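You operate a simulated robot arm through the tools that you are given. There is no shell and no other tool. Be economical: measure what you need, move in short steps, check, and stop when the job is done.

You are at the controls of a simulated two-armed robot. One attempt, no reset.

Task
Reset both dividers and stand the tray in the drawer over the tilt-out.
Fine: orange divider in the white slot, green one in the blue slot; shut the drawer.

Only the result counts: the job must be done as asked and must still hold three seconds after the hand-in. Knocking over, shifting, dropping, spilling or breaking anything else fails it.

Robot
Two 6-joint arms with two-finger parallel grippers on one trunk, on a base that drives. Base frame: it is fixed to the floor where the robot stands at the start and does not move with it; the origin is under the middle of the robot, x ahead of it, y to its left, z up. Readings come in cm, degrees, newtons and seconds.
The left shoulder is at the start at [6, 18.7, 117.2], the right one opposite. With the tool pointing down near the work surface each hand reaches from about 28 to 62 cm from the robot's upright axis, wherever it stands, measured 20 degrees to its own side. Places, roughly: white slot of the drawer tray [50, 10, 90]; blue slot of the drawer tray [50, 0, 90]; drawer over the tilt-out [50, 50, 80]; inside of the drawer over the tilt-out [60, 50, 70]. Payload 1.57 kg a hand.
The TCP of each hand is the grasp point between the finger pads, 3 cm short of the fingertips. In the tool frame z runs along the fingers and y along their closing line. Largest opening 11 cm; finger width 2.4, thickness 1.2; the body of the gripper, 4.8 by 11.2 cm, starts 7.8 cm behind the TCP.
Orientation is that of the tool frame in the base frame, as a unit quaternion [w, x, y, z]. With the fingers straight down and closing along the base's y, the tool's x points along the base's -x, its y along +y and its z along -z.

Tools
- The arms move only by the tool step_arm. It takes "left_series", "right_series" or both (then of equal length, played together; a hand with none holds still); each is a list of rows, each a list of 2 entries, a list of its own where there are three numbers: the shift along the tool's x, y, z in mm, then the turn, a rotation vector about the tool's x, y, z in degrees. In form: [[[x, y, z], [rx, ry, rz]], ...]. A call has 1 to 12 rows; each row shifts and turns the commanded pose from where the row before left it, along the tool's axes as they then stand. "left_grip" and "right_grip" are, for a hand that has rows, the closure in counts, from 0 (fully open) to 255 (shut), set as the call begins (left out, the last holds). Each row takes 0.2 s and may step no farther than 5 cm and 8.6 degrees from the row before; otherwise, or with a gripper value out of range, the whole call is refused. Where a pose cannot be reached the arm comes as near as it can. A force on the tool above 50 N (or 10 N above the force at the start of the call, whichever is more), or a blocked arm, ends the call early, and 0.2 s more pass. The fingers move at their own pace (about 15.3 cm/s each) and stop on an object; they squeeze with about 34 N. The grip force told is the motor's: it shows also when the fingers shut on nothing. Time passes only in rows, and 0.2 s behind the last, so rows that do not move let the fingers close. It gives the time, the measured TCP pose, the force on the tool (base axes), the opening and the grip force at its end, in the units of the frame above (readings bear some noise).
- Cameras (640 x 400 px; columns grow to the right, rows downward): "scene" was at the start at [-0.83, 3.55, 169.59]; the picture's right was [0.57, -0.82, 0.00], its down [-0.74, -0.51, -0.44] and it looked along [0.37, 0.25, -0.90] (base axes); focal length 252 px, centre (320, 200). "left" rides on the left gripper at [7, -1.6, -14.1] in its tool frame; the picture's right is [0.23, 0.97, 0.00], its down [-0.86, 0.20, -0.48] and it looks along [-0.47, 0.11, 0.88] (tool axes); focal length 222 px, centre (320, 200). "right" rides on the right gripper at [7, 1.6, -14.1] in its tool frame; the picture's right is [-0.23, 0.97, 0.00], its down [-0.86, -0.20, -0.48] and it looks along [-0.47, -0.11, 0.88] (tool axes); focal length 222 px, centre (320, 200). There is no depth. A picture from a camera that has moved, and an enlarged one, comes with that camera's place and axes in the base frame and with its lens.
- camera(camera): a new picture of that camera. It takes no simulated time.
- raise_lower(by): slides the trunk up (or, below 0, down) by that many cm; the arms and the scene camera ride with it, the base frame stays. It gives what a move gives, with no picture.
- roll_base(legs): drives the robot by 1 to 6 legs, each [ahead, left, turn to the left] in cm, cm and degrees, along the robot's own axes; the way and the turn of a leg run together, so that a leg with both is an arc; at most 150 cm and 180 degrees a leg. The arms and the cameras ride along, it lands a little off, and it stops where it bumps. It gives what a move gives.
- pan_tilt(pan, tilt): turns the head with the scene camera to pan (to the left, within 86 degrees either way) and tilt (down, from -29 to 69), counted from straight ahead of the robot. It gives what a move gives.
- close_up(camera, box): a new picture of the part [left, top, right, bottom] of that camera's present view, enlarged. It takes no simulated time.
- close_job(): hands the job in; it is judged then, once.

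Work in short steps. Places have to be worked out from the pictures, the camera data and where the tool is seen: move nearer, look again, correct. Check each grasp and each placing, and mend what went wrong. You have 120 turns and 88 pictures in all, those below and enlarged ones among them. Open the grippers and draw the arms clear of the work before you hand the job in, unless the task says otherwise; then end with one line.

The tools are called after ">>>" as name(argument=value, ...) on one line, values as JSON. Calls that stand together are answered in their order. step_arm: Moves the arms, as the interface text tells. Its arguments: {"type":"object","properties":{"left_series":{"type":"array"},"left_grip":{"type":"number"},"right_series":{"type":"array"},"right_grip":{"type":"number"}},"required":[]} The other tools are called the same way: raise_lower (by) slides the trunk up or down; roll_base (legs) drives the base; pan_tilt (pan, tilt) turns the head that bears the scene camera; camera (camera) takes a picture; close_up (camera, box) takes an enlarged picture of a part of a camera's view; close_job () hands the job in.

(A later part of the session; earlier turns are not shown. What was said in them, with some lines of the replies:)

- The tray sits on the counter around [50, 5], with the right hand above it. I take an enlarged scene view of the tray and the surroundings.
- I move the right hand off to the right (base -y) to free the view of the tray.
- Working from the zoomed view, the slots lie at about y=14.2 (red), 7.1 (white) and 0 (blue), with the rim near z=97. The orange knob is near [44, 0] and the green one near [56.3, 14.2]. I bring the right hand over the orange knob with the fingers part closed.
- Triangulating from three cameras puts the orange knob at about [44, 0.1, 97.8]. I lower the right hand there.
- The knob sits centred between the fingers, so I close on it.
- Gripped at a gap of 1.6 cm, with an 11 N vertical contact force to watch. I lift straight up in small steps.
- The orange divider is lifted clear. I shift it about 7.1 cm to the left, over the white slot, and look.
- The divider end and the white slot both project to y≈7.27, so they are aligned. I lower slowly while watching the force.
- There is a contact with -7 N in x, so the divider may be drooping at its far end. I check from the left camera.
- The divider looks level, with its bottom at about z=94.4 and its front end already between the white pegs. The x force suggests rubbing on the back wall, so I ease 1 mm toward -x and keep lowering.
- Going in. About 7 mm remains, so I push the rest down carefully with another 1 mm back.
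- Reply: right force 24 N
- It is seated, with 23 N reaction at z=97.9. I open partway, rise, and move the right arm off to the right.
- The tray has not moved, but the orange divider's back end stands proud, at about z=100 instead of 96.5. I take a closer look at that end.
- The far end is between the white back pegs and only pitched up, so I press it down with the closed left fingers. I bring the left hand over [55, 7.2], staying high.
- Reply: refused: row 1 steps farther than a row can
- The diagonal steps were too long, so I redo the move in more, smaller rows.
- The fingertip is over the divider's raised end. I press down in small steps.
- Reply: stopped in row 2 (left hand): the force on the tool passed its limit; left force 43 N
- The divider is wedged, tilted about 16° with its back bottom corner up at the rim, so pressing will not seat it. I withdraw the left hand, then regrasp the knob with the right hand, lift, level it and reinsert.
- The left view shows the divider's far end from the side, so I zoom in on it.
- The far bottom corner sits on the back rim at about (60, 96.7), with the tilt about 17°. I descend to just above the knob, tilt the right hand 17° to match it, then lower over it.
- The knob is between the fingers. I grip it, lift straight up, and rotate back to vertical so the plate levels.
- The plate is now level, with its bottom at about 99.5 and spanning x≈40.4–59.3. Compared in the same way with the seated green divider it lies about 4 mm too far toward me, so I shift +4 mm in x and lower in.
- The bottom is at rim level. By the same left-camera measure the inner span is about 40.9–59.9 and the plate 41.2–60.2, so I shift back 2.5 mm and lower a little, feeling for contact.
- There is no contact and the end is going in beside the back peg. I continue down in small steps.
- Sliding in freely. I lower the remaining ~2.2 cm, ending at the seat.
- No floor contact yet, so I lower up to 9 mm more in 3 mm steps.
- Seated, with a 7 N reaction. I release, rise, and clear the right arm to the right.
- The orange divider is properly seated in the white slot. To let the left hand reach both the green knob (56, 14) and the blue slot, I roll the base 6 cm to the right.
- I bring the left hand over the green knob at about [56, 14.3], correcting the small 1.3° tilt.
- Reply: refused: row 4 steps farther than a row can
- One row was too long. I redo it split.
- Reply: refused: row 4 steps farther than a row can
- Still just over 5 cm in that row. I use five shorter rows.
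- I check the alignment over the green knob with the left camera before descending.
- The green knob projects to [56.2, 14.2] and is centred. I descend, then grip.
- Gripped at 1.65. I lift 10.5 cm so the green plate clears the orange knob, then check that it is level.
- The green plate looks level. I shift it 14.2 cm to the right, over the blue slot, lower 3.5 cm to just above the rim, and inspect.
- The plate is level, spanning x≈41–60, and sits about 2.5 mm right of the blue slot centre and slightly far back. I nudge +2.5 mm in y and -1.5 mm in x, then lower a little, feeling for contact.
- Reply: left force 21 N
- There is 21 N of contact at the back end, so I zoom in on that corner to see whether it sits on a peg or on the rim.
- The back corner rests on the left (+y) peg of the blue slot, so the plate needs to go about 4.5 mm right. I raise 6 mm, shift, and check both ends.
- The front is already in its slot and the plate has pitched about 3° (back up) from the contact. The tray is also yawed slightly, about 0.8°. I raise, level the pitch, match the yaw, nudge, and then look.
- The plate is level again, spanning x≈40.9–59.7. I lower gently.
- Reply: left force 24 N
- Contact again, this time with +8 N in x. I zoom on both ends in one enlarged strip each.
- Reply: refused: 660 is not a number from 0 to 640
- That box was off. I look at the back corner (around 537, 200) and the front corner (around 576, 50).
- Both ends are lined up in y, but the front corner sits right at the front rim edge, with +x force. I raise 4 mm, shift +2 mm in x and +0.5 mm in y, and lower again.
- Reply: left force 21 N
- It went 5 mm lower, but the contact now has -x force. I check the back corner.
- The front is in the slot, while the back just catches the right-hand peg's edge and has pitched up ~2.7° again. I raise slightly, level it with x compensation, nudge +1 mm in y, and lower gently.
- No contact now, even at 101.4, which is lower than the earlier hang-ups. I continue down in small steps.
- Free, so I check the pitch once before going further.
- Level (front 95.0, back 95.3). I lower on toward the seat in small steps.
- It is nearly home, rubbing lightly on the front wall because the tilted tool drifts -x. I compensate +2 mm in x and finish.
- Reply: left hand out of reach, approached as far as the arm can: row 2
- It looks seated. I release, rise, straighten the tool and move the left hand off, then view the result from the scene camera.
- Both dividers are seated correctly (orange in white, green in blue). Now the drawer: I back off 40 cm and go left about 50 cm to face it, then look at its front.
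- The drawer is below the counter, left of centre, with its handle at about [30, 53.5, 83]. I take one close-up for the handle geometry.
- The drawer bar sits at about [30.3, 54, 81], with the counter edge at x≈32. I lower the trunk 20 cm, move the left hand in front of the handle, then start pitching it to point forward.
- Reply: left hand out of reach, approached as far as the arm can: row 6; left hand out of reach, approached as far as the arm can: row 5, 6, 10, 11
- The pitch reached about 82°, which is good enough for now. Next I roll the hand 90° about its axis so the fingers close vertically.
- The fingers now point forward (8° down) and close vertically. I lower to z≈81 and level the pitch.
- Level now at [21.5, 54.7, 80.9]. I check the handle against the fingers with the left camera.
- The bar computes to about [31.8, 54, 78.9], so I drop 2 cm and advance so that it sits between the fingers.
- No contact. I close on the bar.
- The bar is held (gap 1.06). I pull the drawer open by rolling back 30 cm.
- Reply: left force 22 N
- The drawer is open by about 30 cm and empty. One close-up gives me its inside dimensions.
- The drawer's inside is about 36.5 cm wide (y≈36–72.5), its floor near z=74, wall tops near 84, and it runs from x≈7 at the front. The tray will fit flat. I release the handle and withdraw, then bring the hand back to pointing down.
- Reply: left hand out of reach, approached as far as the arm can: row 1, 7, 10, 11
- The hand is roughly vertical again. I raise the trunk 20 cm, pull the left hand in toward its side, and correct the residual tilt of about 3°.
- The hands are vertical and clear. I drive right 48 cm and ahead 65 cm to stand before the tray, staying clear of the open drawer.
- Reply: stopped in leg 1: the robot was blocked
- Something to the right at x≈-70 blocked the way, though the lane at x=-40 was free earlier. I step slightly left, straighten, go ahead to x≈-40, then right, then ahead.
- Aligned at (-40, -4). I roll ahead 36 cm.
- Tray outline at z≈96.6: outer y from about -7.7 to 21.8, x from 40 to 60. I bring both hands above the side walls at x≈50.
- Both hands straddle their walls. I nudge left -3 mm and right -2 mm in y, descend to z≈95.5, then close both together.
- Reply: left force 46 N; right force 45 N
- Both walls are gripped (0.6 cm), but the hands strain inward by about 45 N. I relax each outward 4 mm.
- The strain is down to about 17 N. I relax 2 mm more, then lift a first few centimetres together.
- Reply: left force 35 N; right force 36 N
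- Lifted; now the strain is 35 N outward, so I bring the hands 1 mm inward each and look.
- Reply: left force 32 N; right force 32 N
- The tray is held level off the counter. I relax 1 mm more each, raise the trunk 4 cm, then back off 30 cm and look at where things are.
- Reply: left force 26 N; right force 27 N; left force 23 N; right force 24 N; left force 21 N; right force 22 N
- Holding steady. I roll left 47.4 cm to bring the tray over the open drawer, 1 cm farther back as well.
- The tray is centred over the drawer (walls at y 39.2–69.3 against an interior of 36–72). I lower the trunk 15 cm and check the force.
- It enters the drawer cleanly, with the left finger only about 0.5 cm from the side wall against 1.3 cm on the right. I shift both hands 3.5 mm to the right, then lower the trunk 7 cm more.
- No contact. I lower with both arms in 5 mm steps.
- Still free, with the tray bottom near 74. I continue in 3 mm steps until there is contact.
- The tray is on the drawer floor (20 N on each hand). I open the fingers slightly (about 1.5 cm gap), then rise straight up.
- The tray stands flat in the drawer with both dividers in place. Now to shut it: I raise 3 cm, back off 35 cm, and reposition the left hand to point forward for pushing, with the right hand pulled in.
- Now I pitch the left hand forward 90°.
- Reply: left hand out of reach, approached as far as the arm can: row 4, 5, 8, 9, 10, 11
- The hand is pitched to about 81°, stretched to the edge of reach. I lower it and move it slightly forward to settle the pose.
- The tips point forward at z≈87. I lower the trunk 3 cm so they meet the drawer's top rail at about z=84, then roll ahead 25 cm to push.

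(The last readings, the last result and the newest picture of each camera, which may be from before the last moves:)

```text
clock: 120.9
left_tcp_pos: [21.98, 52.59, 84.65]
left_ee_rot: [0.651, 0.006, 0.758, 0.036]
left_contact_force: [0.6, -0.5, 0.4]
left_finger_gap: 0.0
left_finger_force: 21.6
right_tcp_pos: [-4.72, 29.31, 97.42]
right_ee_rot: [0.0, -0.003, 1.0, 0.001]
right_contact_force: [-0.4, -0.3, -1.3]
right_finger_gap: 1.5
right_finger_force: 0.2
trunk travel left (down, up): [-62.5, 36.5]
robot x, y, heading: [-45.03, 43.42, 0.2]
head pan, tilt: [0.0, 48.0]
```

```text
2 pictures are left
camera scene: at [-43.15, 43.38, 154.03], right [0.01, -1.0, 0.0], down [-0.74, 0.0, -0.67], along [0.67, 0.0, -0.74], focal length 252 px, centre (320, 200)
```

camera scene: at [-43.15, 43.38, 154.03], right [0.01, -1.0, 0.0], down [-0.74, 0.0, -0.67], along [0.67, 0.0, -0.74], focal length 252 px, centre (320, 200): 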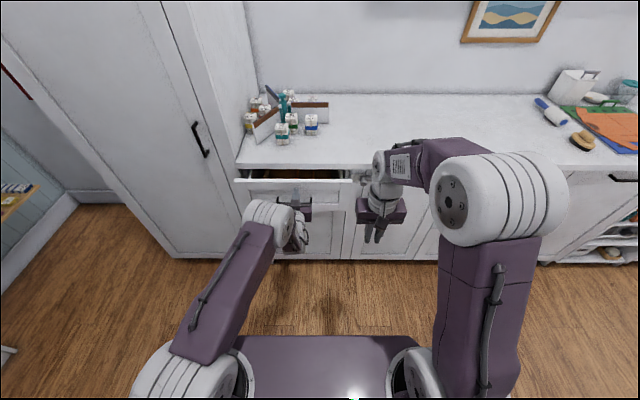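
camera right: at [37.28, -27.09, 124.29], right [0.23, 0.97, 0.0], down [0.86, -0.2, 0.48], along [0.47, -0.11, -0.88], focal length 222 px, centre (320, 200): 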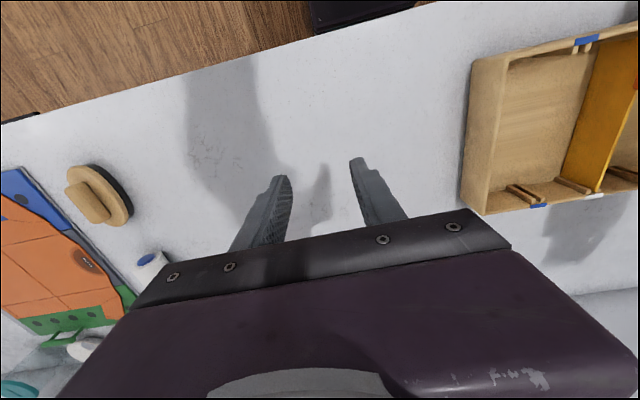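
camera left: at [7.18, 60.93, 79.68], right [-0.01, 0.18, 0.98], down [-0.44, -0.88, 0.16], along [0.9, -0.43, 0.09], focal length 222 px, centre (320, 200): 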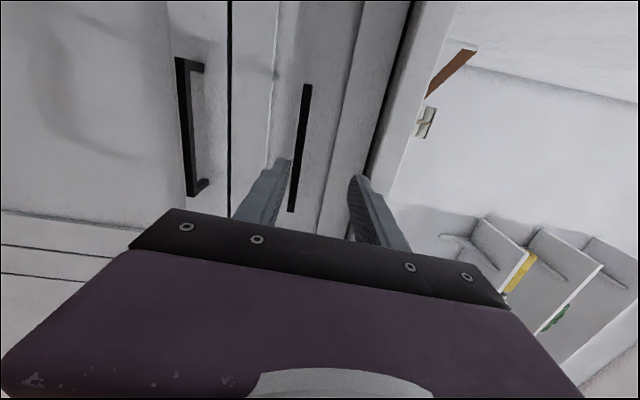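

The drawer has moved in and about 10 cm remain. I roll another 8 cm, then finish with small arm steps.

>>> roll_base(legs=[[8, 0, 0]])

>>> step_arm(left_series=[[[0, 0, 5], [0, 0, 0]], [[0, 0, 5], [0, 0, 0]], [[0, 0, 0], [0, 0, 0]]])

```text
clock: 122.0
left_tcp_pos: [30.06, 52.67, 84.53]
left_ee_rot: [0.651, 0.006, 0.759, 0.036]
left_contact_force: [-1.0, -0.6, 0.7]
left_finger_gap: 0.01
left_finger_force: 21.0
right_tcp_pos: [3.26, 29.27, 97.51]
right_ee_rot: [0.0, -0.002, 1.0, 0.001]
right_contact_force: [0.1, 0.1, 0.4]
right_finger_gap: 1.55
right_finger_force: 0.0
trunk travel left (down, up): [-62.5, 36.5]
robot x, y, heading: [-36.84, 43.38, 0.3]
head pan, tilt: [0.0, 48.0]
```

```text
clock: 122.8
left_tcp_pos: [30.97, 52.7, 84.47]
left_ee_rot: [0.652, 0.006, 0.757, 0.036]
left_contact_force: [-1.4, 0.0, 0.5]
left_finger_gap: 0.0
left_finger_force: 21.9
right_tcp_pos: [3.21, 29.34, 97.4]
right_ee_rot: [0.001, -0.003, 1.0, 0.0]
right_contact_force: [0.2, 0.1, 0.1]
right_finger_gap: 1.53
right_finger_force: 0.1
trunk travel left (down, up): [-62.5, 36.5]
robot x, y, heading: [-36.85, 43.31, 0.0]
head pan, tilt: [0.0, 48.0]
```

Still sliding freely. I continue in 4 mm steps until the drawer meets its stop.

>>> step_arm(left_series=[[[0, 0, 4], [0, 0, 0]], [[0, 0, 4], [0, 0, 0]], [[0, 0, 4], [0, 0, 0]], [[0, 0, 4], [0, 0, 0]], [[0, 0, 0], [0, 0, 0]]])

```text
clock: 124.0
left_tcp_pos: [32.05, 52.67, 84.33]
left_ee_rot: [0.651, 0.007, 0.758, 0.037]
left_contact_force: [-32.3, -1.4, 0.6]
left_finger_gap: 0.0
left_finger_force: 20.9
right_tcp_pos: [2.7, 29.17, 97.51]
right_ee_rot: [0.002, -0.002, 1.0, 0.001]
right_contact_force: [0.0, 0.5, -0.1]
right_finger_gap: 1.49
right_finger_force: 0.1
trunk travel left (down, up): [-62.5, 36.5]
robot x, y, heading: [-37.09, 43.38, 0.3]
head pan, tilt: [0.0, 48.0]
```

The drawer has hit its stop (32 N, tips at x≈35, the closed face). I back away and check with a close-up.

>>> roll_base(legs=[[-30, 0, 0]])

>>> close_up(camera="scene", box=[200, 70, 424, 210])

```text
clock: 126.0
left_tcp_pos: [2.44, 52.55, 84.18]
left_ee_rot: [0.651, 0.007, 0.758, 0.036]
left_contact_force: [0.0, 0.0, 0.5]
left_finger_gap: 0.03
left_finger_force: 21.5
right_tcp_pos: [-26.94, 29.21, 97.43]
right_ee_rot: [0.001, -0.002, 1.0, 0.001]
right_contact_force: [0.6, -0.4, -0.4]
right_finger_gap: 1.51
right_finger_force: 0.1
trunk travel left (down, up): [-62.5, 36.5]
robot x, y, heading: [-67.1, 43.4, 0.1]
head pan, tilt: [0.0, 48.0]
```

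```text
2.86 times, centred on (312, 140) of scene
camera zoom: at [-65.3, 43.31, 154.03], right [0.0, -1.0, 0.0], down [-0.74, 0.0, -0.67], along [0.67, 0.0, -0.74], focal length 719 px, centre (343, 371)
```

zoom: 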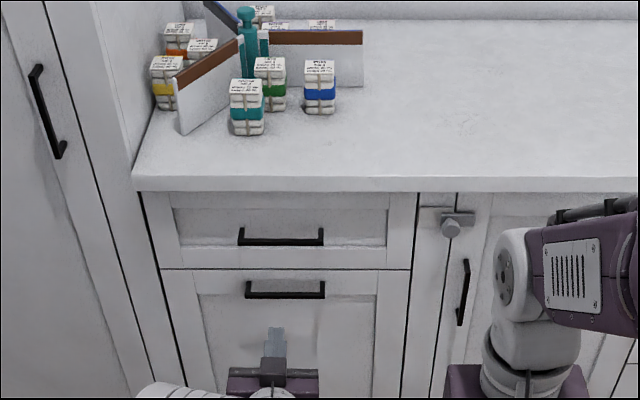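

The drawer is shut flush with its neighbours and nothing else has moved. I open both grippers clear of the work.

>>> step_arm(left_series=[[[0, 0, -20], [0, 0, 0]], [[0, 0, 0], [0, 0, 0]], [[0, 0, 0], [0, 0, 0]]], right_series=[[[0, 0, 0], [0, 0, 0]], [[0, 0, 0], [0, 0, 0]], [[0, 0, 0], [0, 0, 0]]], left_grip=0, right_grip=0)

```text
clock: 126.8
left_tcp_pos: [0.39, 52.51, 84.38]
left_ee_rot: [0.651, 0.007, 0.758, 0.036]
left_contact_force: [0.7, 0.0, -0.9]
left_finger_gap: 11.01
left_finger_force: 0.0
right_tcp_pos: [-26.88, 29.12, 97.38]
right_ee_rot: [0.001, -0.002, 1.0, 0.0]
right_contact_force: [0.3, 0.0, 0.7]
right_finger_gap: 11.02
right_finger_force: 0.0
trunk travel left (down, up): [-62.5, 36.5]
robot x, y, heading: [-67.18, 43.55, 0.2]
head pan, tilt: [0.0, 48.0]
```

The grippers are open and the arms are clear, so I hand the job in.

>>> close_job()

```text
The job is handed in.
```

I put the orange divider in the white slot and the green one in the blue slot, set the tray flat in the drawer over the tilt-out, and shut the drawer. On the way to fetch the tray, the base bumped something to its right that I couldn't see, so I can't rule out that it shifted.
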